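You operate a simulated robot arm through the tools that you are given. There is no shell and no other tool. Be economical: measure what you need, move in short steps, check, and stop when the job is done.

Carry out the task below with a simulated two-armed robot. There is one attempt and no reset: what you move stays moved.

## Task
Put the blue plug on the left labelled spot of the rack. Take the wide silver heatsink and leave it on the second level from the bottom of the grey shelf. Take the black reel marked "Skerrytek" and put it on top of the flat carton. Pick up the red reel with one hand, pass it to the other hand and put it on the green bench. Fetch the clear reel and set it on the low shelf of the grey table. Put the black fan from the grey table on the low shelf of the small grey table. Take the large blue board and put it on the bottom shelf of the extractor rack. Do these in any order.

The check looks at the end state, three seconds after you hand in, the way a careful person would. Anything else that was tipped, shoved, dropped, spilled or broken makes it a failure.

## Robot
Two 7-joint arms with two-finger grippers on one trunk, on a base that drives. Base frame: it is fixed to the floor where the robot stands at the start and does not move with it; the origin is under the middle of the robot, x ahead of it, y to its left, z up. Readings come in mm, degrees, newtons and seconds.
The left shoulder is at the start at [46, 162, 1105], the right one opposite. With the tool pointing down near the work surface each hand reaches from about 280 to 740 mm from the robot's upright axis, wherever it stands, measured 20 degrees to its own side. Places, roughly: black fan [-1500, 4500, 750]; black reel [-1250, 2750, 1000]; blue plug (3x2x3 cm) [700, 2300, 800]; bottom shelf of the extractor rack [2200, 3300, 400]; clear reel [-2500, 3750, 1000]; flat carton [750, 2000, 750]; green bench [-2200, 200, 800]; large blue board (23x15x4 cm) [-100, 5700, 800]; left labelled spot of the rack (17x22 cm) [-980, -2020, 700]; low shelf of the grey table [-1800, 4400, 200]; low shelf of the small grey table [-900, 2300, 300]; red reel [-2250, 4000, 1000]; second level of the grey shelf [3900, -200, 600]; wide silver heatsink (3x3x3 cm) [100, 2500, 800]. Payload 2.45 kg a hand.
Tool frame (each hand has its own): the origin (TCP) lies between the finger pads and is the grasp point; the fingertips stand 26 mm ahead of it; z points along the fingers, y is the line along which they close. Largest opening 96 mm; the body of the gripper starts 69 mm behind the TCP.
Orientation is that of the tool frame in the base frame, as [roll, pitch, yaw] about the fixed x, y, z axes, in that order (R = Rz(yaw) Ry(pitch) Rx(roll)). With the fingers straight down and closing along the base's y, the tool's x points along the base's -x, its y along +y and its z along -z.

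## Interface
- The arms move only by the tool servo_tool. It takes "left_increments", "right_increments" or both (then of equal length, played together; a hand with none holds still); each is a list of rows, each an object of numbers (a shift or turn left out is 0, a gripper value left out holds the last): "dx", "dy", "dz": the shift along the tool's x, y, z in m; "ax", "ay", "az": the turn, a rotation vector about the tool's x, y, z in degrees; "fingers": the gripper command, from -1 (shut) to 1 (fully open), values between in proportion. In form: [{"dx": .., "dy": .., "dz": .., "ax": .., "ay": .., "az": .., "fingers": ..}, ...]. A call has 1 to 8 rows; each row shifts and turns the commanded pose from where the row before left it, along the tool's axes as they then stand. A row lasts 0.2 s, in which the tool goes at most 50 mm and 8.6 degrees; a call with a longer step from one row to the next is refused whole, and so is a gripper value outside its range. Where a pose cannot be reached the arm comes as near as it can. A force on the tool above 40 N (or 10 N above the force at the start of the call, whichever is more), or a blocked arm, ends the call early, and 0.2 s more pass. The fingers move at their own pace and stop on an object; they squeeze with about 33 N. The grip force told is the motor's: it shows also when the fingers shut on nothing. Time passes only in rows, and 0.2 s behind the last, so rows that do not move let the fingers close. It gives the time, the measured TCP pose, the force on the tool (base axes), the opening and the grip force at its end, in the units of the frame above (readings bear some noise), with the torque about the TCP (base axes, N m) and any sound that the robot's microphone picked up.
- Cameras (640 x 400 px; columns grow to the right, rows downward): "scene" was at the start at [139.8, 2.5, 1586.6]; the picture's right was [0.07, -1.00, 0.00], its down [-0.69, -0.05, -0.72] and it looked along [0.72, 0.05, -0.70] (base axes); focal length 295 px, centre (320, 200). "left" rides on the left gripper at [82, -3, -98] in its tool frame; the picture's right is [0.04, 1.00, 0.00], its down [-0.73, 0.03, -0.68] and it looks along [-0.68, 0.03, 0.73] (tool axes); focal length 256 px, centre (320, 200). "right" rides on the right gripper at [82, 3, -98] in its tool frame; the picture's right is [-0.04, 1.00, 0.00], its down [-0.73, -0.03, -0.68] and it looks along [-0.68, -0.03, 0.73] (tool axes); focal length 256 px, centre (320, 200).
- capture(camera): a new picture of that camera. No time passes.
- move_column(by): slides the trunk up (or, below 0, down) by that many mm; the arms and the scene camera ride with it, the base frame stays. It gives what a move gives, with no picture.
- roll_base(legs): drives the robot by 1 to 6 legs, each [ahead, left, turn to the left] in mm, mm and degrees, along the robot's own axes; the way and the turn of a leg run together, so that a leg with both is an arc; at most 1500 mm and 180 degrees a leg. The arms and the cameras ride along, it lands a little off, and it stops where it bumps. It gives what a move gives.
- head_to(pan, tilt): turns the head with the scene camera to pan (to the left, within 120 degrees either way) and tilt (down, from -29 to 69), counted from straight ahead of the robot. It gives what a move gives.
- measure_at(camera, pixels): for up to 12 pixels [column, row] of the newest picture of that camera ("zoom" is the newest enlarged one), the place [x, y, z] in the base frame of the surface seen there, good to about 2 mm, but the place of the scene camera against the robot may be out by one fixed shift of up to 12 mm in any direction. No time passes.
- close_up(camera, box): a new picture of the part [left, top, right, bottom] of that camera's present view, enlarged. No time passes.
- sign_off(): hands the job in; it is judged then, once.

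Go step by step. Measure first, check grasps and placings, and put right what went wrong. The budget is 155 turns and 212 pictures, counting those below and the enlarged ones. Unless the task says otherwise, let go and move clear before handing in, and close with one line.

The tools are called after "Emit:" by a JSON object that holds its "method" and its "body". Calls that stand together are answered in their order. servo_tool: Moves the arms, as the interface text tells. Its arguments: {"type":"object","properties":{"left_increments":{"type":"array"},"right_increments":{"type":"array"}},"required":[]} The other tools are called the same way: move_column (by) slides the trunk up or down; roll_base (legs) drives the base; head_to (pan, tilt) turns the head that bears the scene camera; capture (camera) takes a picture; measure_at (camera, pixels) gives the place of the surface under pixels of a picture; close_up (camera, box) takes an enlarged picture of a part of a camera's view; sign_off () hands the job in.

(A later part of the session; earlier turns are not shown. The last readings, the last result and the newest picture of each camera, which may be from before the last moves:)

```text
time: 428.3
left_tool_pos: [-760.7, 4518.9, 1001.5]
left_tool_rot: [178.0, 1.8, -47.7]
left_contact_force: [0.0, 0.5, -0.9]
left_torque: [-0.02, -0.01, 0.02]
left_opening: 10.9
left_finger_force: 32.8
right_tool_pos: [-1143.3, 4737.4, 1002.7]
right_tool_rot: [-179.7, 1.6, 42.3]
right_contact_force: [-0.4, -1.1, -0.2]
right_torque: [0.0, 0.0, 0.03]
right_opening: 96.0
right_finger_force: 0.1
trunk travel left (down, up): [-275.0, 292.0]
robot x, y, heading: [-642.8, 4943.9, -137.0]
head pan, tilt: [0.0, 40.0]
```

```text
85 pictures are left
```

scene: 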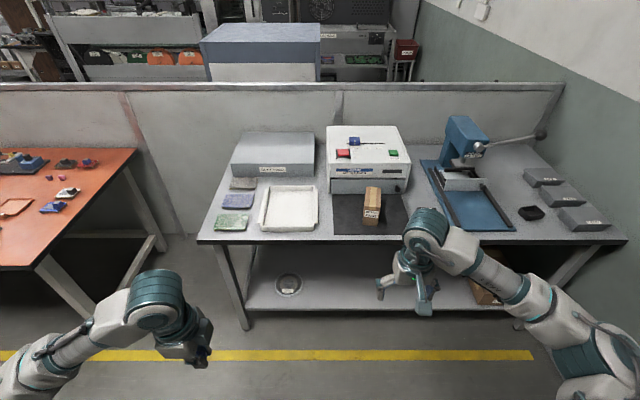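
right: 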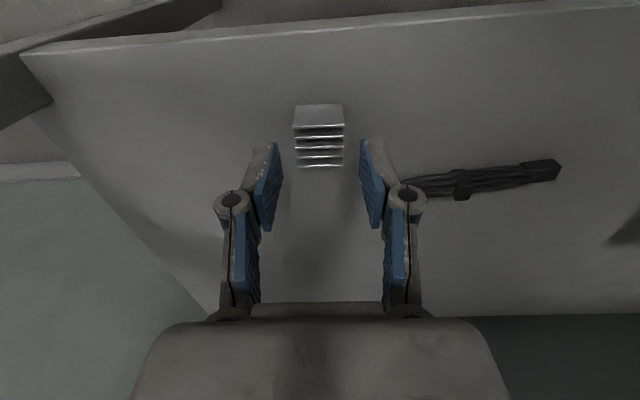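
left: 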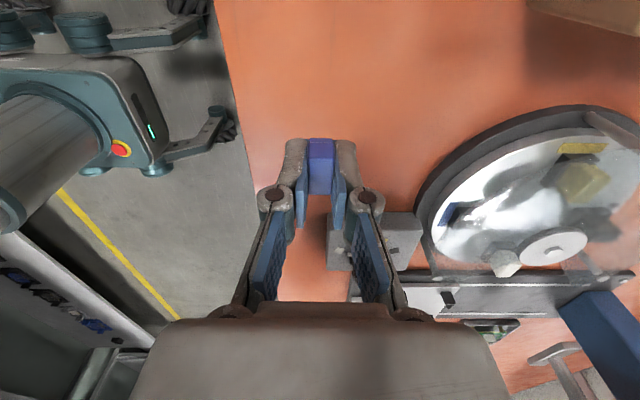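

The fan hides behind the right arm; earlier it measured near (-1611,4581). I strafe right 165 and drive in 400, settle, and look with the right camera.

Emit:
{"method": "roll_base", "body": {"legs": [[0, -165, -1], [390, 0, 0]]}}

Emit:
{"method": "servo_tool", "body": {"right_increments": [{}, {}, {}, {}, {}, {}, {}, {}]}}

Emit:
{"method": "servo_tool", "body": {"right_increments": [{}, {}, {}, {}, {}, {}, {}, {}]}}

Emit:
{"method": "capture", "body": {"camera": "right"}}

Emit:
{"method": "capture", "body": {"camera": "scene"}}

```text
time: 431.8
left_tool_pos: [-1185.9, 4404.0, 1007.7]
left_tool_rot: [177.7, 0.6, -48.8]
left_contact_force: [-2.0, 1.4, -0.1]
left_torque: [-0.05, -0.1, -0.02]
left_opening: 11.0
left_finger_force: 33.3
right_tool_pos: [-1563.9, 4629.8, 998.8]
right_tool_rot: [179.1, 1.7, 41.2]
right_contact_force: [-1.6, 0.4, 0.2]
right_torque: [-0.1, -0.16, 0.03]
right_opening: 95.8
right_finger_force: 0.1
trunk travel left (down, up): [-275.0, 292.0]
robot x, y, heading: [-1050.8, 4807.8, -138.0]
head pan, tilt: [0.0, 40.0]
```

```text
time: 433.6
left_tool_pos: [-1175.9, 4398.2, 1005.8]
left_tool_rot: [177.4, 1.4, -48.8]
left_contact_force: [-0.8, 1.3, 0.4]
left_torque: [-0.04, -0.07, 0.0]
left_opening: 11.1
left_finger_force: 33.2
right_tool_pos: [-1554.7, 4623.3, 1002.2]
right_tool_rot: [180.0, 1.9, 41.2]
right_contact_force: [-0.5, 0.5, 0.1]
right_torque: [-0.01, -0.03, -0.02]
right_opening: 96.0
right_finger_force: 0.1
trunk travel left (down, up): [-275.0, 292.0]
robot x, y, heading: [-1048.8, 4809.3, -138.1]
head pan, tilt: [0.0, 40.0]
```

```text
time: 435.4
left_tool_pos: [-1170.3, 4391.6, 1005.5]
left_tool_rot: [177.4, 1.7, -48.7]
left_contact_force: [0.2, 1.0, 0.7]
left_torque: [0.01, -0.02, -0.02]
left_opening: 11.1
left_finger_force: 33.0
right_tool_pos: [-1549.0, 4617.1, 1004.1]
right_tool_rot: [-179.7, 2.0, 41.4]
right_contact_force: [0.5, 1.1, -1.1]
right_torque: [-0.02, 0.02, 0.01]
right_opening: 96.3
right_finger_force: 0.0
trunk travel left (down, up): [-275.0, 292.0]
robot x, y, heading: [-1050.6, 4808.2, -138.1]
head pan, tilt: [0.0, 40.0]
```

```text
84 pictures are left
```

right: 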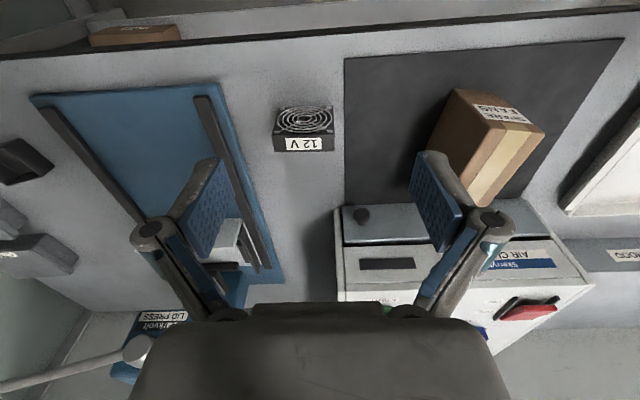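

```text
83 pictures are left
```

scene: 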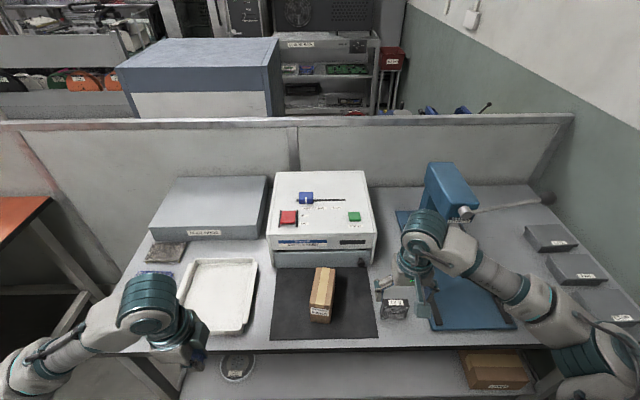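

The fan stands upright with grille toward me at (303,125). I measure it.

Emit:
{"method": "measure_at", "body": {"camera": "right", "pixels": [[276, 143], [332, 143], [303, 143], [303, 150], [303, 134], [280, 110], [330, 110], [303, 108], [345, 120], [225, 130], [303, 120]]}}

Emit:
{"method": "close_up", "body": {"camera": "right", "box": [230, 80, 380, 180]}}

```text
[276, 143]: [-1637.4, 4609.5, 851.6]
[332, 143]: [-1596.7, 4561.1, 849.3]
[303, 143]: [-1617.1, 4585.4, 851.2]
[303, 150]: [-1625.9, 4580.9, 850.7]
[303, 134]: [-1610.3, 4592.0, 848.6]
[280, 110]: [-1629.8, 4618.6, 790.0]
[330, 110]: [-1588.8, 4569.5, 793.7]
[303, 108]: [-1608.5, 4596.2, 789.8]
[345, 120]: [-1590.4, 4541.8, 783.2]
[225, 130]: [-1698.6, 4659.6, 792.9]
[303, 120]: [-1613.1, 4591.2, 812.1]
```

```text
4.00 times, centred on (305, 130) of right
```

zoom: 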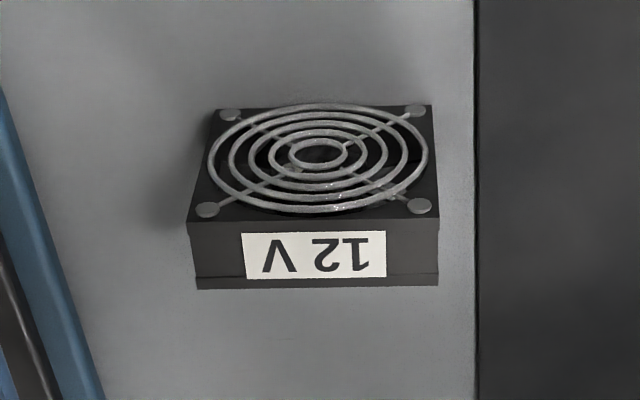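

Fan: 63 mm wide (s 4457–4520), 24 mm thick (c≈1866), top z 851. I'll grip it across its width from above: correct tilt, move over, descend to z≈875 first.

Emit:
{"method": "servo_tool", "body": {"right_increments": [{"ay": 2.0}, {"dx": -0.036, "dy": -0.011}, {"dx": -0.036, "dy": -0.011}, {"dz": 0.04}, {"dz": 0.04}, {"dz": 0.03}, {}, {}]}}

Emit:
{"method": "servo_tool", "body": {"right_increments": [{}, {}, {}, {}]}}

Emit:
{"method": "capture", "body": {"camera": "right"}}

Emit:
{"method": "measure_at", "body": {"camera": "right", "pixels": [[320, 120], [320, 130], [320, 140], [290, 130], [350, 130], [280, 130], [360, 130]]}}

```text
time: 437.2
left_tool_pos: [-1167.4, 4387.6, 1004.4]
left_tool_rot: [177.5, 2.0, -48.8]
left_contact_force: [0.3, 0.1, -0.5]
left_torque: [-0.01, 0.01, 0.01]
left_opening: 11.3
left_finger_force: 32.7
right_tool_pos: [-1614.6, 4582.6, 895.4]
right_tool_rot: [-179.4, 0.0, 41.3]
right_contact_force: [0.4, 0.3, 0.8]
right_torque: [0.02, 0.02, 0.01]
right_opening: 95.9
right_finger_force: 0.0
trunk travel left (down, up): [-275.0, 292.0]
robot x, y, heading: [-1048.2, 4809.7, -138.0]
head pan, tilt: [0.0, 40.0]
```

```text
time: 438.2
left_tool_pos: [-1164.9, 4385.8, 1002.6]
left_tool_rot: [177.5, 1.9, -48.7]
left_contact_force: [0.1, 0.1, 1.0]
left_torque: [0.01, 0.03, 0.02]
left_opening: 11.2
left_finger_force: 33.4
right_tool_pos: [-1613.2, 4581.3, 896.3]
right_tool_rot: [-179.3, 0.0, 41.2]
right_contact_force: [0.2, -0.3, -0.7]
right_torque: [0.0, -0.02, 0.0]
right_opening: 95.9
right_finger_force: 0.0
trunk travel left (down, up): [-275.0, 292.0]
robot x, y, heading: [-1047.6, 4808.7, -137.9]
head pan, tilt: [0.0, 40.0]
```

```text
81 pictures are left
```

right: 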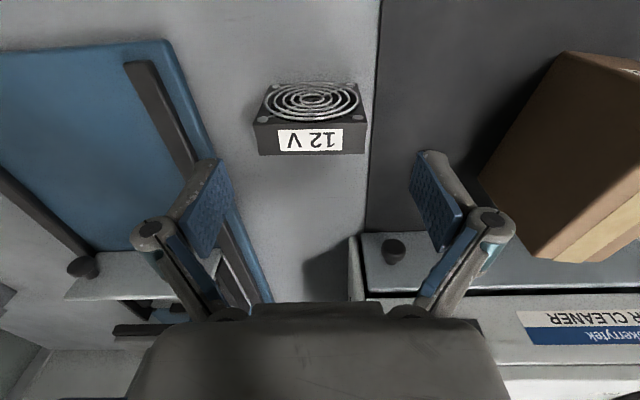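

```text
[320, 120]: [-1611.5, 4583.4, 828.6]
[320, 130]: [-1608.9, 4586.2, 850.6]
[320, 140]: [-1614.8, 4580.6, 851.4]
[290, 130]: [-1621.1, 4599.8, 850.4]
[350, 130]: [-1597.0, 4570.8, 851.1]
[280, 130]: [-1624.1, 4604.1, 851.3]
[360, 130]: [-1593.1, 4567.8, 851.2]
```

TCP is 6 mm off in s. I check the press rail beside the right finger path before descending.

Emit:
{"method": "measure_at", "body": {"camera": "right", "pixels": [[185, 160], [165, 110], [205, 130], [220, 140], [190, 80], [240, 230], [370, 130], [400, 245]]}}

Emit:
{"method": "servo_tool", "body": {"right_increments": [{"dy": -0.0065, "fingers": 0.7}, {"dz": 0.02}, {}, {}]}}

```text
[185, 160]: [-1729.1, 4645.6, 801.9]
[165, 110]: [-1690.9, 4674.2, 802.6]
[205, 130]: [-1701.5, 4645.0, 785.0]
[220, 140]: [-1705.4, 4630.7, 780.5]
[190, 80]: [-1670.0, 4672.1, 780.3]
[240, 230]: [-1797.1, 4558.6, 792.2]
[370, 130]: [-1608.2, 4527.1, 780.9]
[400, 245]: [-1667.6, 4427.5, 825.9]
```

```text
time: 439.2
left_tool_pos: [-1164.9, 4387.1, 1003.2]
left_tool_rot: [177.6, 2.1, -48.7]
left_contact_force: [-0.7, -0.1, 0.5]
left_torque: [0.03, 0.0, 0.02]
left_opening: 11.2
left_finger_force: 33.0
right_tool_pos: [-1619.1, 4587.5, 876.5]
right_tool_rot: [-179.2, 0.0, 41.3]
right_contact_force: [0.1, 0.6, -0.8]
right_torque: [0.03, 0.01, -0.03]
right_opening: 81.5
right_finger_force: 0.0
trunk travel left (down, up): [-275.0, 292.0]
robot x, y, heading: [-1047.2, 4805.6, -137.8]
head pan, tilt: [0.0, 40.0]
```

Rail is 60+ mm away. I descend 40 mm, close, and lift.

Emit:
{"method": "servo_tool", "body": {"right_increments": [{"dz": 0.02}, {"dz": 0.02}, {}, {"fingers": -1}, {}, {}, {"dz": -0.03}, {"dz": -0.03}]}}

Emit:
{"method": "capture", "body": {"camera": "right"}}

```text
time: 441.0
left_tool_pos: [-1169.2, 4389.9, 1003.4]
left_tool_rot: [177.5, 1.9, -48.7]
left_contact_force: [-0.7, -0.1, 0.4]
left_torque: [0.01, -0.01, 0.01]
left_opening: 11.3
left_finger_force: 33.2
right_tool_pos: [-1620.4, 4590.2, 896.7]
right_tool_rot: [-179.6, 0.0, 41.4]
right_contact_force: [-1.1, 0.4, -0.6]
right_torque: [0.03, 0.02, -0.03]
right_opening: 69.3
right_finger_force: 33.0
trunk travel left (down, up): [-275.0, 292.0]
robot x, y, heading: [-1045.1, 4808.3, -138.0]
head pan, tilt: [0.0, 40.0]
```

```text
80 pictures are left
```

right: 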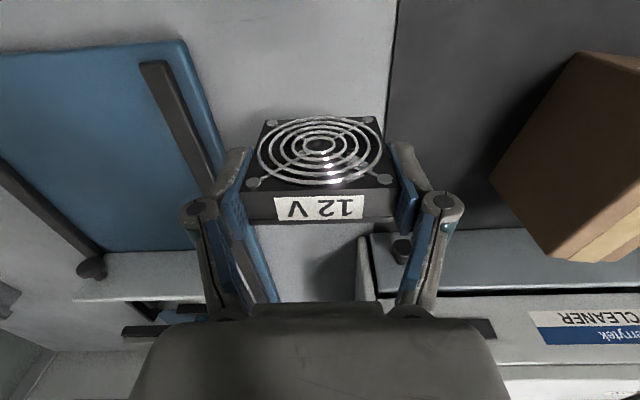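

Fan held (69 mm). I lift and retract it, then drive back along the aisle to the partition end.

Emit:
{"method": "servo_tool", "body": {"right_increments": [{"dz": -0.04}, {"dz": -0.04}, {"dz": -0.03}, {"dx": 0.04}, {"dx": 0.04}, {"dx": 0.03}, {}]}}

Emit:
{"method": "roll_base", "body": {"legs": [[-350, 0, 0], [0, 0, 90], [1500, 0, 0], [1500, 0, 0], [1500, 0, 0], [1500, 0, 0]]}}

Emit:
{"method": "roll_base", "body": {"legs": [[0, 0, -90], [1300, 0, 0], [1300, 0, 0], [700, 0, 0]]}}

Emit:
{"method": "head_to", "body": {"pan": 0, "tilt": 30}}

Emit:
{"method": "capture", "body": {"camera": "scene"}}

```text
time: 442.6
left_tool_pos: [-1168.9, 4389.2, 1003.2]
left_tool_rot: [177.5, 1.8, -48.7]
left_contact_force: [0.3, -0.1, 0.8]
left_torque: [-0.01, 0.02, -0.03]
left_opening: 11.2
left_finger_force: 32.8
right_tool_pos: [-1538.2, 4663.5, 1005.3]
right_tool_rot: [-179.5, -0.1, 41.3]
right_contact_force: [0.2, 0.1, -0.7]
right_torque: [0.01, 0.01, -0.01]
right_opening: 69.3
right_finger_force: 33.3
trunk travel left (down, up): [-275.0, 292.0]
robot x, y, heading: [-1049.3, 4804.7, -138.3]
head pan, tilt: [0.0, 40.0]
```

```text
time: 477.0
left_tool_pos: [3768.3, 546.0, 1004.9]
left_tool_rot: [177.5, 1.8, 43.5]
left_contact_force: [-0.3, 0.1, 0.2]
left_torque: [0.01, 0.01, 0.01]
left_opening: 11.5
left_finger_force: 33.3
right_tool_pos: [3509.8, 166.3, 1005.7]
right_tool_rot: [-179.5, 0.1, 133.6]
right_contact_force: [0.4, 0.7, -0.9]
right_torque: [-0.03, 0.0, 0.02]
right_opening: 69.1
right_finger_force: 33.0
trunk travel left (down, up): [-275.0, 292.0]
robot x, y, heading: [3343.8, 654.8, -45.9]
head pan, tilt: [0.0, 40.0]
```

```text
time: 496.8
left_tool_pos: [884.7, -2052.7, 1004.9]
left_tool_rot: [177.3, 1.9, -46.5]
left_contact_force: [-0.7, -0.2, -0.5]
left_torque: [0.0, -0.01, -0.04]
left_opening: 11.1
left_finger_force: 32.7
right_tool_pos: [504.8, -1794.9, 1007.8]
right_tool_rot: [-179.5, 0.1, 43.4]
right_contact_force: [0.8, -0.7, -1.0]
right_torque: [0.05, 0.0, 0.04]
right_opening: 69.2
right_finger_force: 33.0
trunk travel left (down, up): [-275.0, 292.0]
robot x, y, heading: [986.9, -1630.1, -136.2]
head pan, tilt: [0.0, 40.0]
```

```text
time: 497.5
left_tool_pos: [888.3, -2051.5, 1007.0]
left_tool_rot: [177.1, 1.8, -46.6]
left_contact_force: [0.0, -0.1, 0.4]
left_torque: [0.02, 0.05, 0.02]
left_opening: 11.2
left_finger_force: 33.1
right_tool_pos: [507.2, -1794.5, 1008.4]
right_tool_rot: [-179.5, 0.3, 43.5]
right_contact_force: [-0.2, -0.3, -1.2]
right_torque: [0.02, 0.02, -0.05]
right_opening: 69.0
right_finger_force: 32.7
trunk travel left (down, up): [-275.0, 292.0]
robot x, y, heading: [988.2, -1632.4, -135.8]
head pan, tilt: [0.0, 30.0]
```

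```text
79 pictures are left
```

scene: 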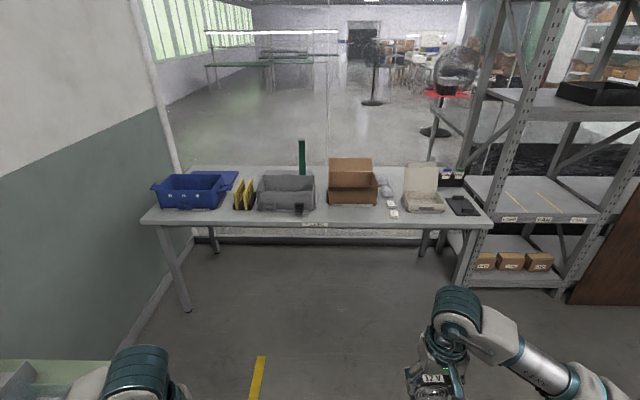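

The rack's labelled shelf shows at (545,200) with labels (510,219),(544,219),(578,220). I measure it.

Emit:
{"method": "measure_at", "body": {"camera": "scene", "pixels": [[510, 218], [544, 218], [578, 219], [505, 195], [495, 208], [530, 208], [515, 185], [545, 195], [475, 265], [460, 285], [490, 218], [462, 195]]}}

Emit:
{"method": "close_up", "body": {"camera": "scene", "box": [440, 130, 640, 300]}}

```text
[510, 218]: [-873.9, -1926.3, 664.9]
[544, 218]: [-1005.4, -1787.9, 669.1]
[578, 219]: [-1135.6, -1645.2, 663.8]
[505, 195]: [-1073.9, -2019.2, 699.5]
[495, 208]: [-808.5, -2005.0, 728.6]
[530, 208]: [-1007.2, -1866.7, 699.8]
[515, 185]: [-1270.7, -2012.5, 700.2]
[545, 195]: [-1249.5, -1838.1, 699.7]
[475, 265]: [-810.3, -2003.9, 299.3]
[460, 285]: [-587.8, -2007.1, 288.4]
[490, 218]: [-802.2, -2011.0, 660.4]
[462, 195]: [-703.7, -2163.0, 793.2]
```

```text
2.35 times, centred on (540, 215) of scene
```

zoom: 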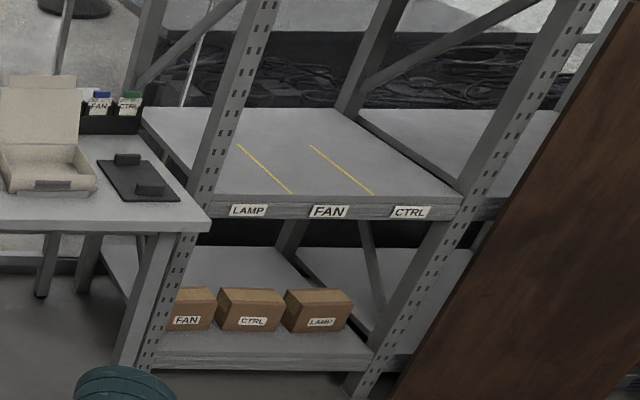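

The left spot ("LAMP") lies between post (s≈-930) and yellow line (s≈-750), shelf z 700, front c≈-1942. To keep the left forearm clear of the post I'll approach turned ~16° left. I retract the fan hand and drive there.

Emit:
{"method": "servo_tool", "body": {"right_increments": [{"dx": 0.04}, {"dx": 0.04}, {"dx": 0.04}, {}]}}

Emit:
{"method": "roll_base", "body": {"legs": [[0, -1480, 0], [800, 0, 0], [0, 0, 15.8]]}}

Emit:
{"method": "capture", "body": {"camera": "scene"}}

```text
time: 498.5
left_tool_pos: [885.5, -2051.2, 1005.5]
left_tool_rot: [177.2, 1.8, -46.5]
left_contact_force: [-0.2, -0.5, -0.2]
left_torque: [0.0, -0.01, -0.01]
left_opening: 11.0
left_finger_force: 32.5
right_tool_pos: [592.4, -1709.7, 1007.8]
right_tool_rot: [-179.5, 0.3, 43.4]
right_contact_force: [-0.8, 0.5, -0.7]
right_torque: [-0.03, 0.01, 0.0]
right_opening: 69.1
right_finger_force: 32.9
trunk travel left (down, up): [-275.0, 292.0]
robot x, y, heading: [983.0, -1634.9, -135.8]
head pan, tilt: [0.0, 30.0]
```

```text
time: 510.7
left_tool_pos: [-603.4, -1555.6, 1007.1]
left_tool_rot: [177.1, 1.6, -30.5]
left_contact_force: [-0.3, 0.1, 0.3]
left_torque: [0.0, -0.03, 0.02]
left_opening: 11.1
left_finger_force: 33.1
right_tool_pos: [-980.4, -1308.9, 1006.8]
right_tool_rot: [-179.8, 0.2, 59.4]
right_contact_force: [-0.6, 1.3, -0.1]
right_torque: [-0.01, -0.04, -0.03]
right_opening: 69.1
right_finger_force: 33.1
trunk travel left (down, up): [-275.0, 292.0]
robot x, y, heading: [-622.5, -1127.9, -119.7]
head pan, tilt: [0.0, 30.0]
```

```text
77 pictures are left
```

scene: 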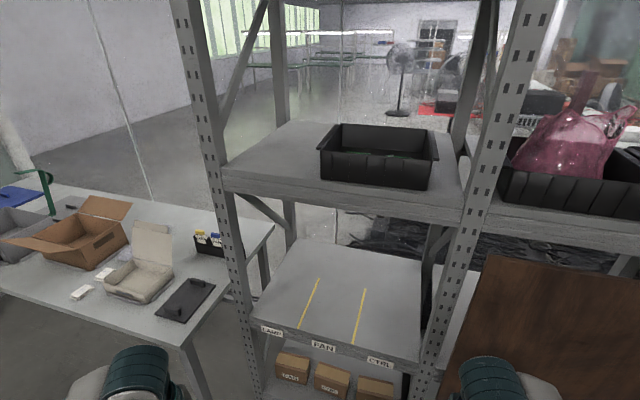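

The three spots are right ahead (lines at (308,303) and (358,316)). I measure the left spot's borders.

Emit:
{"method": "measure_at", "body": {"camera": "scene", "pixels": [[317, 281], [300, 325], [285, 290], [240, 310], [252, 300], [270, 332], [295, 255], [230, 185], [345, 215], [275, 280], [365, 290]]}}

```text
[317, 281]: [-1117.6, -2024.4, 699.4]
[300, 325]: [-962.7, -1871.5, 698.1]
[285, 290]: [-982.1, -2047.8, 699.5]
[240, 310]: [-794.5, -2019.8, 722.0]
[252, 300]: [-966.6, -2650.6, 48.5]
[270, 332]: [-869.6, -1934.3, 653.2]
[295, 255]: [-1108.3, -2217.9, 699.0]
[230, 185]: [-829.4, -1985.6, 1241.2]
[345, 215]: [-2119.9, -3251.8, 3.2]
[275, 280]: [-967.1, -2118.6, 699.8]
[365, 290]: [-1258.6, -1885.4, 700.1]
```

Left spot: s -945…-750. I lower the left hand to z≈770 and extend it to 660 mm forward, staying in front of the rack.

Emit:
{"method": "servo_tool", "body": {"left_increments": [{"ax": 2.8, "dz": 0.03, "dy": 0.035}, {"dz": 0.03, "dy": 0.038}, {"dz": 0.03, "dy": 0.038}, {"dz": 0.03, "dy": 0.038}, {"dz": 0.03, "dy": 0.038}, {"dz": 0.03, "dy": 0.038}, {"dz": 0.03, "dy": 0.038}, {"dz": 0.025, "dy": 0.035}]}}

Emit:
{"method": "roll_base", "body": {"legs": [[0, -91, 0], [140, 0, 0]]}}

Emit:
{"method": "servo_tool", "body": {"left_increments": [{}, {}, {}, {}, {}, {}, {}, {}]}}

Emit:
{"method": "servo_tool", "body": {"left_increments": [{}, {}, {}, {}, {}, {}, {}, {}]}}

Emit:
{"method": "capture", "body": {"camera": "left"}}

Emit:
{"method": "capture", "body": {"camera": "scene"}}

```text
time: 512.5
left_tool_pos: [-760.7, -1810.6, 775.5]
left_tool_rot: [179.8, 1.6, -30.6]
left_contact_force: [-0.6, 0.6, -0.8]
left_torque: [-0.01, -0.02, 0.02]
left_opening: 10.9
left_finger_force: 33.7
right_tool_pos: [-978.0, -1309.5, 1008.7]
right_tool_rot: [-179.6, 0.4, 59.5]
right_contact_force: [0.0, -0.6, -1.1]
right_torque: [0.0, 0.01, 0.02]
right_opening: 69.2
right_finger_force: 33.3
trunk travel left (down, up): [-275.0, 292.0]
robot x, y, heading: [-621.2, -1130.1, -119.9]
head pan, tilt: [0.0, 30.0]
```

```text
time: 514.5
left_tool_pos: [-873.5, -1904.8, 769.3]
left_tool_rot: [179.8, 3.4, -30.2]
left_contact_force: [1.4, 0.0, -0.1]
left_torque: [0.06, 0.08, 0.02]
left_opening: 11.4
left_finger_force: 32.8
right_tool_pos: [-1088.3, -1405.6, 1016.9]
right_tool_rot: [-177.8, 0.7, 59.9]
right_contact_force: [-0.2, -0.3, -0.7]
right_torque: [0.07, 0.04, 0.0]
right_opening: 69.0
right_finger_force: 32.9
trunk travel left (down, up): [-275.0, 292.0]
robot x, y, heading: [-761.5, -1204.6, -119.7]
head pan, tilt: [0.0, 30.0]
```

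```text
time: 516.3
left_tool_pos: [-881.9, -1897.6, 773.8]
left_tool_rot: [179.6, 2.3, -30.0]
left_contact_force: [0.9, -0.5, -0.1]
left_torque: [0.05, 0.11, -0.02]
left_opening: 11.3
left_finger_force: 33.5
right_tool_pos: [-1098.8, -1395.9, 1013.3]
right_tool_rot: [-178.9, 0.8, 60.0]
right_contact_force: [0.7, -0.3, -1.4]
right_torque: [0.04, 0.0, 0.01]
right_opening: 69.0
right_finger_force: 32.6
trunk travel left (down, up): [-275.0, 292.0]
robot x, y, heading: [-758.0, -1212.5, -119.8]
head pan, tilt: [0.0, 30.0]
```

```text
time: 518.1
left_tool_pos: [-892.9, -1891.5, 775.7]
left_tool_rot: [179.6, 1.9, -30.2]
left_contact_force: [0.2, -0.3, -0.4]
left_torque: [-0.06, 0.0, -0.01]
left_opening: 11.1
left_finger_force: 33.2
right_tool_pos: [-1112.0, -1389.5, 1011.5]
right_tool_rot: [-179.4, 0.8, 59.9]
right_contact_force: [-0.5, -0.3, -0.7]
right_torque: [-0.03, -0.02, -0.05]
right_opening: 69.3
right_finger_force: 33.0
trunk travel left (down, up): [-275.0, 292.0]
robot x, y, heading: [-762.7, -1210.4, -119.4]
head pan, tilt: [0.0, 30.0]
```

```text
76 pictures are left
```

left: 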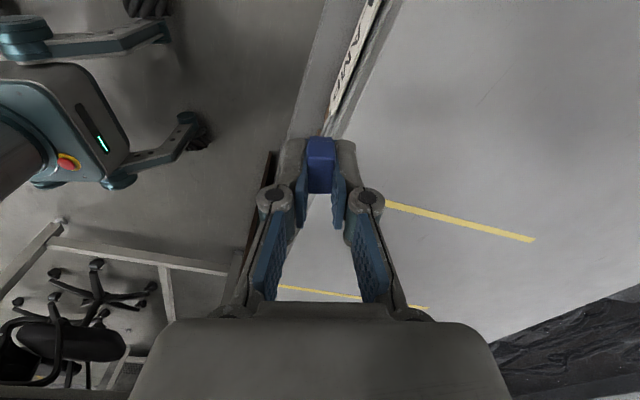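

```text
75 pictures are left
```

scene: 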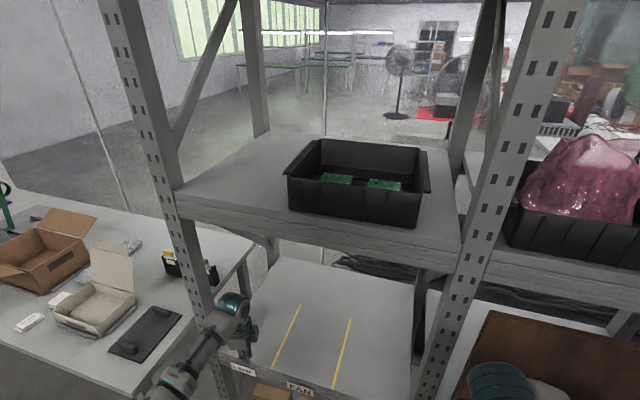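

I check forearm-to-post clearance: measure wrist (235,300), forearm (200,350), post (195,280).

Emit:
{"method": "measure_at", "body": {"camera": "scene", "pixels": [[237, 303], [222, 322], [205, 345], [190, 365], [185, 345], [165, 380], [200, 280], [205, 300], [212, 325], [330, 240]]}}

Emit:
{"method": "close_up", "body": {"camera": "scene", "box": [130, 260, 330, 400]}}

```text
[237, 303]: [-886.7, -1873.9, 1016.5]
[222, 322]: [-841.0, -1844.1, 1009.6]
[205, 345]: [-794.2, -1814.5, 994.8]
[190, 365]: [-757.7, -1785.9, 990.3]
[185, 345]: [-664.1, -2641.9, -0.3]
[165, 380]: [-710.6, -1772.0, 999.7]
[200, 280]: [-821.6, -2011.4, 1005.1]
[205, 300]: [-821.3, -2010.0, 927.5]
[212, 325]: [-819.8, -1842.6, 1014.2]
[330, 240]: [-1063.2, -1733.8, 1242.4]
```

```text
2.86 times, centred on (230, 330) of scene
```

zoom: 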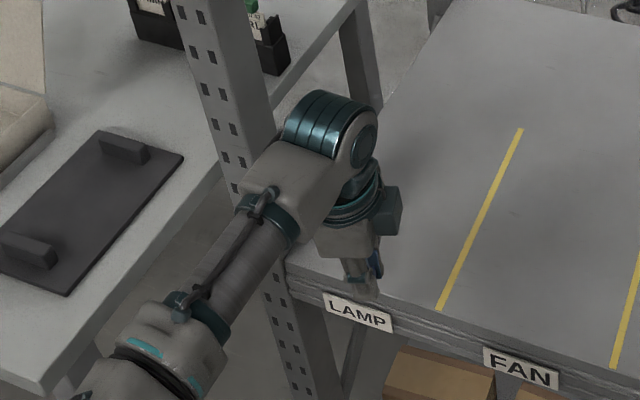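

Forearm runs straight, 50 mm clear of the post after the move. I drive 104 ahead and settle.

Emit:
{"method": "roll_base", "body": {"legs": [[104, -6, 0]]}}

Emit:
{"method": "servo_tool", "body": {"left_increments": [{}, {}, {}, {}, {}, {}, {}, {}]}}

Emit:
{"method": "servo_tool", "body": {"left_increments": [{}, {}, {}, {}, {"dz": 0.02}, {"dz": 0.015}, {}, {}]}}

Emit:
{"method": "capture", "body": {"camera": "left"}}

Emit:
{"method": "capture", "body": {"camera": "scene"}}

```text
time: 519.2
left_tool_pos: [-932.7, -1953.3, 780.5]
left_tool_rot: [179.5, 2.1, -30.2]
left_contact_force: [0.1, -0.6, -0.5]
left_torque: [0.02, 0.01, 0.0]
left_opening: 11.2
left_finger_force: 32.9
right_tool_pos: [-1150.6, -1448.2, 1010.8]
right_tool_rot: [-179.1, 0.5, 59.1]
right_contact_force: [0.1, -0.1, -1.2]
right_torque: [0.04, -0.01, 0.01]
right_opening: 69.2
right_finger_force: 33.3
trunk travel left (down, up): [-275.0, 292.0]
robot x, y, heading: [-805.0, -1274.4, -119.9]
head pan, tilt: [0.0, 30.0]
stopped in leg 1: the robot was blocked; the commanded pose is now the measured one
```

```text
time: 521.0
left_tool_pos: [-932.3, -1953.0, 779.2]
left_tool_rot: [179.5, 2.1, -30.1]
left_contact_force: [-0.1, 0.0, -0.2]
left_torque: [-0.04, 0.01, -0.05]
left_opening: 11.1
left_finger_force: 33.5
right_tool_pos: [-1151.7, -1448.2, 1011.0]
right_tool_rot: [-179.0, 0.5, 59.1]
right_contact_force: [-0.1, 0.4, -1.4]
right_torque: [0.02, 0.0, -0.01]
right_opening: 69.1
right_finger_force: 32.7
trunk travel left (down, up): [-275.0, 292.0]
robot x, y, heading: [-804.0, -1274.4, -119.9]
head pan, tilt: [0.0, 30.0]
```

```text
time: 522.9
left_tool_pos: [-933.4, -1952.6, 745.0]
left_tool_rot: [179.5, 2.1, -30.2]
left_contact_force: [0.6, 0.2, 0.0]
left_torque: [-0.03, 0.0, 0.0]
left_opening: 11.2
left_finger_force: 33.1
right_tool_pos: [-1152.1, -1449.0, 1011.0]
right_tool_rot: [-179.0, 0.4, 59.1]
right_contact_force: [0.3, 0.6, -1.6]
right_torque: [0.0, 0.04, 0.0]
right_opening: 69.2
right_finger_force: 33.3
trunk travel left (down, up): [-275.0, 292.0]
robot x, y, heading: [-799.8, -1275.7, -119.8]
head pan, tilt: [0.0, 30.0]
```

```text
73 pictures are left
```

left: 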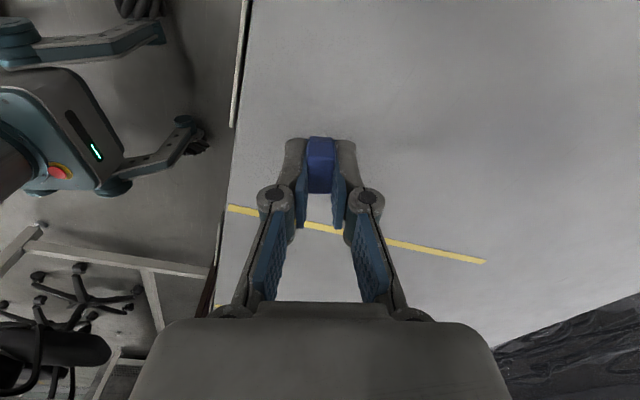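

```text
72 pictures are left
```

scene: 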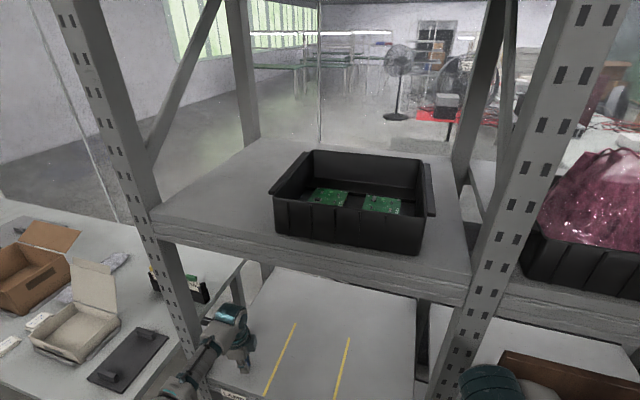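

The base stopped early ("blocked") but the plug is already inside the left spot (c≈-2000, s≈-827, line at s≈-750). I lower it to contact here.

Emit:
{"method": "servo_tool", "body": {"left_increments": [{"dz": 0.008}, {"dz": 0.005}, {}, {"dz": 0.002}, {}]}}

Emit:
{"method": "close_up", "body": {"camera": "scene", "box": [100, 260, 300, 400]}}

```text
time: 524.0
left_tool_pos: [-933.9, -1953.8, 728.8]
left_tool_rot: [179.6, 2.1, -30.1]
left_contact_force: [-0.1, -0.6, 0.0]
left_torque: [-0.01, 0.02, -0.02]
left_opening: 10.9
left_finger_force: 32.9
right_tool_pos: [-1149.4, -1448.6, 1011.7]
right_tool_rot: [-179.0, 0.5, 59.2]
right_contact_force: [0.4, 0.7, -1.2]
right_torque: [0.03, -0.02, 0.01]
right_opening: 69.4
right_finger_force: 33.1
trunk travel left (down, up): [-275.0, 292.0]
robot x, y, heading: [-805.0, -1277.3, -119.6]
head pan, tilt: [0.0, 30.0]
```

```text
2.86 times, centred on (200, 330) of scene
```

zoom: 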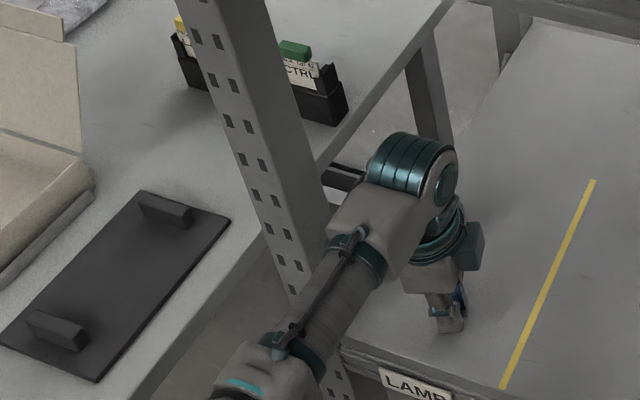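

No contact yet at 728.8; I go on in 2 mm steps.

Emit:
{"method": "servo_tool", "body": {"left_increments": [{"dz": 0.002}, {}, {"dz": 0.002}, {}]}}

Emit:
{"method": "servo_tool", "body": {"left_increments": [{"dz": 0.002}, {}]}}

```text
time: 525.0
left_tool_pos: [-935.0, -1953.1, 727.5]
left_tool_rot: [179.3, 2.2, -30.1]
left_contact_force: [2.3, 0.3, 17.6]
left_torque: [-0.05, -0.21, 0.06]
left_opening: 11.1
left_finger_force: 33.0
right_tool_pos: [-1150.6, -1448.8, 1012.3]
right_tool_rot: [-179.1, 0.6, 59.3]
right_contact_force: [0.2, 0.3, -1.3]
right_torque: [0.01, 0.02, 0.01]
right_opening: 69.0
right_finger_force: 33.2
trunk travel left (down, up): [-275.0, 292.0]
robot x, y, heading: [-802.6, -1272.0, -119.8]
head pan, tilt: [0.0, 30.0]
```

```text
time: 525.6
left_tool_pos: [-935.8, -1952.7, 725.9]
left_tool_rot: [179.2, 2.1, -30.1]
left_contact_force: [1.3, -4.8, 29.0]
left_torque: [-0.23, -0.23, 0.01]
left_opening: 11.2
left_finger_force: 32.9
right_tool_pos: [-1149.8, -1446.3, 1011.4]
right_tool_rot: [-179.1, 0.6, 59.1]
right_contact_force: [-0.7, 0.2, -1.0]
right_torque: [-0.05, 0.0, 0.02]
right_opening: 69.3
right_finger_force: 33.0
trunk travel left (down, up): [-275.0, 292.0]
robot x, y, heading: [-802.6, -1272.9, -119.8]
head pan, tilt: [0.0, 30.0]
```

Firm contact. I ease up 2 mm, open, then lift 50 mm and look.

Emit:
{"method": "servo_tool", "body": {"left_increments": [{"dz": -0.003}, {"fingers": -0.3}, {}, {"dz": -0.03}, {"dz": -0.03}, {}]}}

Emit:
{"method": "capture", "body": {"camera": "left"}}

```text
time: 527.0
left_tool_pos: [-932.0, -1953.0, 786.9]
left_tool_rot: [179.6, 2.1, -30.0]
left_contact_force: [-0.2, -0.1, 0.0]
left_torque: [0.02, -0.02, 0.03]
left_opening: 33.5
left_finger_force: 0.0
right_tool_pos: [-1150.0, -1449.1, 1011.1]
right_tool_rot: [-179.0, 0.4, 59.1]
right_contact_force: [-0.4, -0.6, -1.1]
right_torque: [0.03, 0.03, 0.01]
right_opening: 69.2
right_finger_force: 33.1
trunk travel left (down, up): [-275.0, 292.0]
robot x, y, heading: [-803.6, -1273.6, -119.5]
head pan, tilt: [0.0, 30.0]
```

```text
70 pictures are left
```

left: 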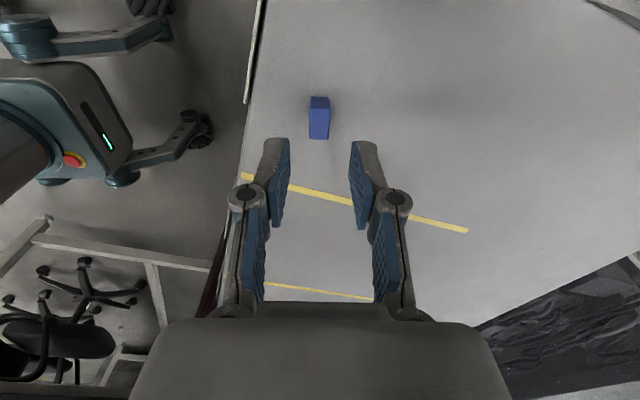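

The plug stands in the left spot. I back out, raise and retract the left hand, then drive toward the small grey table.

Emit:
{"method": "roll_base", "body": {"legs": [[-350, 0, 0]]}}

Emit:
{"method": "servo_tool", "body": {"left_increments": [{"dz": -0.03, "dy": -0.035, "fingers": 1}, {"dz": -0.03, "dy": -0.035}, {"dz": -0.03, "dy": -0.035}, {"dz": -0.03, "dy": -0.035}, {"dz": -0.03, "dy": -0.035}, {"dz": -0.03, "dy": -0.035}, {"dz": -0.03, "dy": -0.035}, {}]}}

Emit:
{"method": "roll_base", "body": {"legs": [[0, 0, 161.7], [1200, 0, 0], [0, 1400, 0], [0, 1150, 0]]}}

Emit:
{"method": "head_to", "body": {"pan": 0, "tilt": 50}}

Emit:
{"method": "capture", "body": {"camera": "scene"}}

```text
time: 529.3
left_tool_pos: [-758.7, -1650.6, 786.6]
left_tool_rot: [179.5, 2.1, -29.9]
left_contact_force: [0.6, 0.4, -0.7]
left_torque: [0.0, 0.0, 0.01]
left_opening: 33.8
left_finger_force: 0.0
right_tool_pos: [-976.3, -1146.1, 1011.9]
right_tool_rot: [-179.0, 0.5, 59.1]
right_contact_force: [-0.8, -0.1, -1.0]
right_torque: [-0.01, -0.01, -0.01]
right_opening: 69.1
right_finger_force: 32.9
trunk travel left (down, up): [-275.0, 292.0]
robot x, y, heading: [-628.9, -972.5, -119.9]
head pan, tilt: [0.0, 30.0]
```

```text
time: 531.1
left_tool_pos: [-626.0, -1435.8, 993.8]
left_tool_rot: [179.4, 2.1, -30.2]
left_contact_force: [0.1, 0.4, -0.1]
left_torque: [0.02, -0.01, -0.02]
left_opening: 95.9
left_finger_force: 0.1
right_tool_pos: [-974.9, -1143.8, 1012.6]
right_tool_rot: [-179.1, 0.6, 59.0]
right_contact_force: [-0.3, -0.4, -1.2]
right_torque: [0.01, 0.0, -0.01]
right_opening: 69.2
right_finger_force: 33.5
trunk travel left (down, up): [-275.0, 292.0]
robot x, y, heading: [-628.0, -968.6, -119.9]
head pan, tilt: [0.0, 30.0]
```

```text
time: 555.8
left_tool_pos: [-1361.3, 2140.2, 994.2]
left_tool_rot: [179.4, 1.9, 133.1]
left_contact_force: [-0.2, -0.4, -0.4]
left_torque: [0.01, 0.03, 0.02]
left_opening: 96.0
left_finger_force: 0.0
right_tool_pos: [-1113.1, 1758.7, 1011.8]
right_tool_rot: [-179.1, 0.6, -137.5]
right_contact_force: [-0.3, 0.1, -0.7]
right_torque: [-0.01, 0.03, 0.01]
right_opening: 69.1
right_finger_force: 33.5
trunk travel left (down, up): [-275.0, 292.0]
robot x, y, heading: [-1496.6, 1695.0, 43.6]
head pan, tilt: [0.0, 30.0]
```

```text
time: 556.7
left_tool_pos: [-1366.0, 2140.2, 996.6]
left_tool_rot: [179.1, 2.0, 133.2]
left_contact_force: [0.3, -0.3, -0.7]
left_torque: [0.03, -0.01, 0.02]
left_opening: 96.3
left_finger_force: 0.1
right_tool_pos: [-1115.0, 1758.6, 1013.9]
right_tool_rot: [-179.2, 0.8, -137.5]
right_contact_force: [-0.5, -0.2, -1.1]
right_torque: [-0.01, 0.04, -0.05]
right_opening: 69.3
right_finger_force: 33.1
trunk travel left (down, up): [-275.0, 292.0]
robot x, y, heading: [-1494.5, 1696.0, 43.5]
head pan, tilt: [0.0, 50.0]
```

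```text
69 pictures are left
```

scene: 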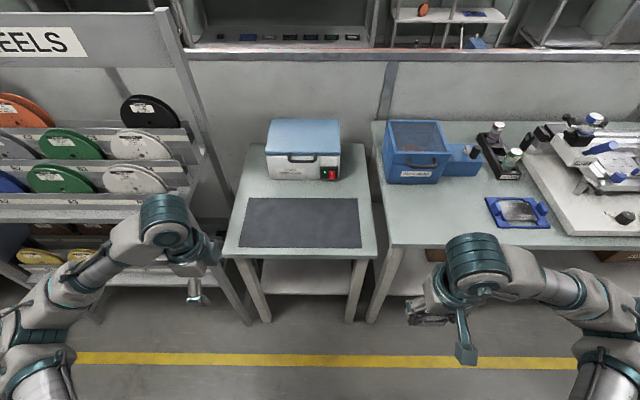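

The small grey table with mat is ahead; its low shelf shows at (305,277). I measure it, legs and edges.

Emit:
{"method": "measure_at", "body": {"camera": "scene", "pixels": [[305, 285], [305, 270], [275, 290], [340, 290], [262, 300], [350, 300], [300, 258], [228, 256], [372, 258], [305, 293], [265, 270], [345, 270]]}}

Emit:
{"method": "close_up", "body": {"camera": "scene", "box": [210, 230, 400, 340]}}

```text
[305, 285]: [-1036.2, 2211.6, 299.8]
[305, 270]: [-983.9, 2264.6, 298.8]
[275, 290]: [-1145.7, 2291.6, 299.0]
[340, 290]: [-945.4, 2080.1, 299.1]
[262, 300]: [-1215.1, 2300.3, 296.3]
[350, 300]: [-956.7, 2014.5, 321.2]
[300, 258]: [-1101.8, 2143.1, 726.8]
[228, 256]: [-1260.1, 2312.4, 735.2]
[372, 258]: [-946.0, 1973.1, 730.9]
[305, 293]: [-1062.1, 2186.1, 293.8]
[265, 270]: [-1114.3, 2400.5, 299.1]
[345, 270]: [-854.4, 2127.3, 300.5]
```

```text
3.37 times, centred on (305, 285) of scene
```

zoom: 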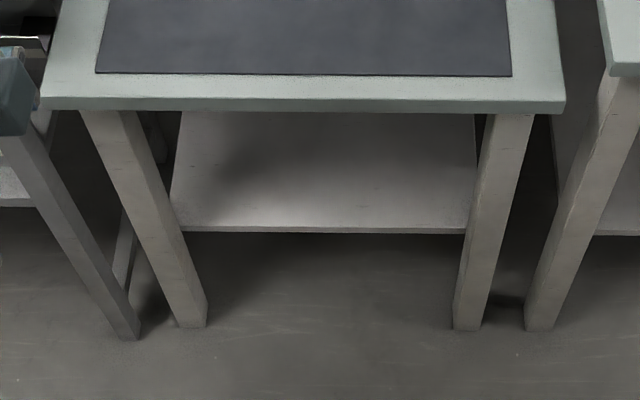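

Low shelf: z 300, s 2165–2500 between legs, front edge c≈680, table underside ≈715. I back off a little, strafe left, turn 9° right, then lower the trunk, retract the left and extend the right hand down.

Emit:
{"method": "roll_base", "body": {"legs": [[-110, 0, 0], [0, 390, 0], [0, 0, -9.5]]}}

Emit:
{"method": "move_column", "body": {"by": -265}}

Emit:
{"method": "servo_tool", "body": {"right_increments": [{"dx": -0.04, "dz": 0.025}, {"dx": -0.04, "dz": 0.025}, {"dx": -0.04, "dz": 0.025}, {"dx": -0.04, "dz": 0.025}, {"dx": -0.04, "dz": 0.025}, {"dx": -0.04, "dz": 0.025}, {"dx": -0.04, "dz": 0.025}, {"dx": -0.04, "dz": 0.025}], "left_increments": [{"dy": -0.01, "fingers": -0.5}, {"dy": -0.01}, {"dy": -0.01}, {"dy": -0.01}, {"dy": -0.01}, {"dy": -0.01}, {"dy": -0.01}, {"dy": -0.01}]}}

Emit:
{"method": "servo_tool", "body": {"right_increments": [{"dz": 0.03}, {"dz": 0.03}, {"dz": 0.03}, {"dz": 0.03}, {"dz": 0.03}, {"dz": 0.025}, {}]}}

Emit:
{"method": "capture", "body": {"camera": "scene"}}

Emit:
{"method": "capture", "body": {"camera": "right"}}

```text
time: 560.5
left_tool_pos: [-1643.2, 2318.1, 996.0]
left_tool_rot: [179.1, 2.0, 124.1]
left_contact_force: [-0.6, -0.6, 0.3]
left_torque: [-0.02, 0.01, 0.0]
left_opening: 95.9
left_finger_force: 0.1
right_tool_pos: [-1459.1, 1900.4, 1013.0]
right_tool_rot: [-179.0, 0.8, -146.7]
right_contact_force: [1.0, -0.1, -0.9]
right_torque: [-0.01, -0.04, -0.04]
right_opening: 69.1
right_finger_force: 33.2
trunk travel left (down, up): [-275.0, 292.0]
robot x, y, heading: [-1846.8, 1897.3, 34.3]
head pan, tilt: [0.0, 50.0]
```

```text
time: 563.3
left_tool_pos: [-1646.1, 2315.9, 732.5]
left_tool_rot: [178.8, 2.2, 124.0]
left_contact_force: [0.4, 0.1, -0.9]
left_torque: [0.03, 0.01, 0.0]
left_opening: 96.1
left_finger_force: 0.0
right_tool_pos: [-1444.8, 1910.9, 683.1]
right_tool_rot: [-178.7, -15.2, -146.6]
right_contact_force: [-0.4, -0.5, -1.4]
right_torque: [0.01, -0.02, 0.0]
right_opening: 69.2
right_finger_force: 33.0
trunk travel left (down, up): [-10.0, 557.0]
robot x, y, heading: [-1842.5, 1897.2, 34.6]
head pan, tilt: [0.0, 50.0]
```

```text
time: 565.1
left_tool_pos: [-1674.6, 2300.5, 752.8]
left_tool_rot: [179.2, 2.1, 124.0]
left_contact_force: [-0.4, -0.3, -0.2]
left_torque: [-0.01, -0.01, 0.03]
left_opening: 23.7
left_finger_force: 0.1
left hand out of reach, approached as far as the arm can: row 3, 4, 5, 6, 7, 8
right_tool_pos: [-1228.9, 2048.5, 404.3]
right_tool_rot: [-178.6, -15.3, -146.8]
right_contact_force: [0.0, -1.0, -1.2]
right_torque: [0.01, -0.01, 0.0]
right_opening: 69.4
right_finger_force: 33.2
trunk travel left (down, up): [-10.0, 557.0]
robot x, y, heading: [-1842.3, 1896.3, 34.4]
head pan, tilt: [0.0, 50.0]
```

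```text
time: 566.7
left_tool_pos: [-1674.9, 2299.0, 752.6]
left_tool_rot: [178.9, 2.3, 124.0]
left_contact_force: [0.0, -0.5, 0.2]
left_torque: [0.0, 0.02, 0.01]
left_opening: 23.9
left_finger_force: 0.1
right_tool_pos: [-1265.4, 2018.5, 235.9]
right_tool_rot: [-178.6, -15.4, -146.7]
right_contact_force: [0.8, 0.5, -2.3]
right_torque: [-0.01, 0.01, 0.03]
right_opening: 69.3
right_finger_force: 33.3
trunk travel left (down, up): [-10.0, 557.0]
robot x, y, heading: [-1840.1, 1898.4, 34.2]
head pan, tilt: [0.0, 50.0]
```

```text
67 pictures are left
```

scene: 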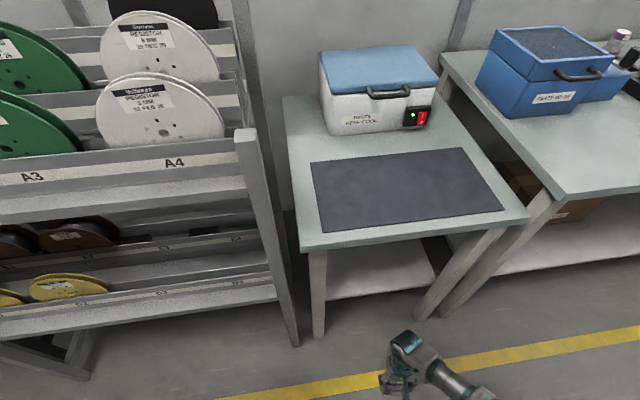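

```text
66 pictures are left
```

right: 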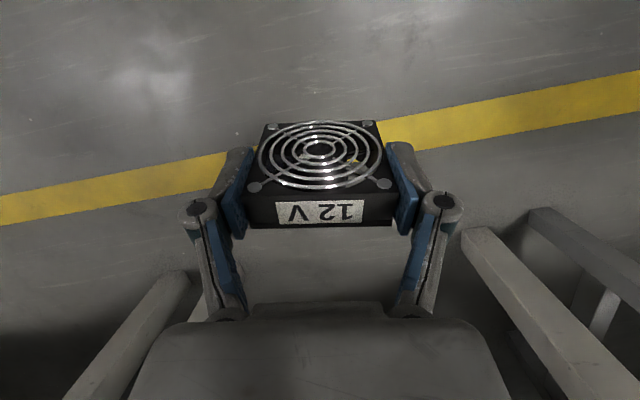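

The trunk move tilted the right tool 15°, but the low reach works (z 236). I straighten it, raise to z≈380 and extend 90 mm.

Emit:
{"method": "servo_tool", "body": {"right_increments": [{"ay": -7.7}, {"ay": -7.6}, {"dz": -0.04}, {"dz": -0.04}, {"dz": -0.04, "dx": -0.02}, {"dz": -0.025, "dx": -0.035}, {"dx": -0.035}, {}]}}

Emit:
{"method": "capture", "body": {"camera": "right"}}

```text
time: 568.5
left_tool_pos: [-1675.4, 2300.5, 752.7]
left_tool_rot: [179.0, 2.2, 124.0]
left_contact_force: [-0.5, -0.7, -0.7]
left_torque: [0.0, -0.02, -0.01]
left_opening: 23.9
left_finger_force: 0.1
right_tool_pos: [-1191.9, 2071.5, 381.6]
right_tool_rot: [-178.7, 0.2, -146.4]
right_contact_force: [0.2, 0.0, -0.9]
right_torque: [0.02, -0.01, -0.01]
right_opening: 69.3
right_finger_force: 33.4
trunk travel left (down, up): [-10.0, 557.0]
robot x, y, heading: [-1844.7, 1896.5, 34.4]
head pan, tilt: [0.0, 50.0]
```

```text
65 pictures are left
```

right: 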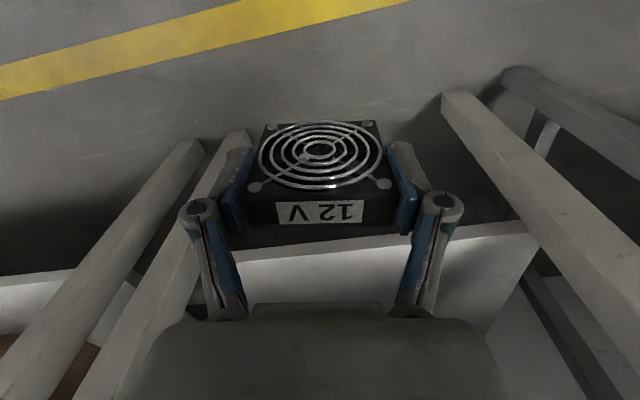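

Before driving in, I check the REELS rack's front relative to the left hand (now c≈294, s≈2830).

Emit:
{"method": "measure_at", "body": {"camera": "scene", "pixels": [[262, 230], [290, 335], [200, 300], [100, 180], [318, 325], [425, 305], [345, 290], [400, 285], [410, 245]]}}

```text
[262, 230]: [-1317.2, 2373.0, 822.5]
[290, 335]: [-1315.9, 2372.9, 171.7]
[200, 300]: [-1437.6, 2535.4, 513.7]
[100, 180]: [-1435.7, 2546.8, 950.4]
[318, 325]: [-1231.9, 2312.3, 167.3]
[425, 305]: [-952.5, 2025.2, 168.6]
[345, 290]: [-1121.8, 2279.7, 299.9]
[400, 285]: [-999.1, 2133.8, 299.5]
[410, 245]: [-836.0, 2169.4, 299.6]
```

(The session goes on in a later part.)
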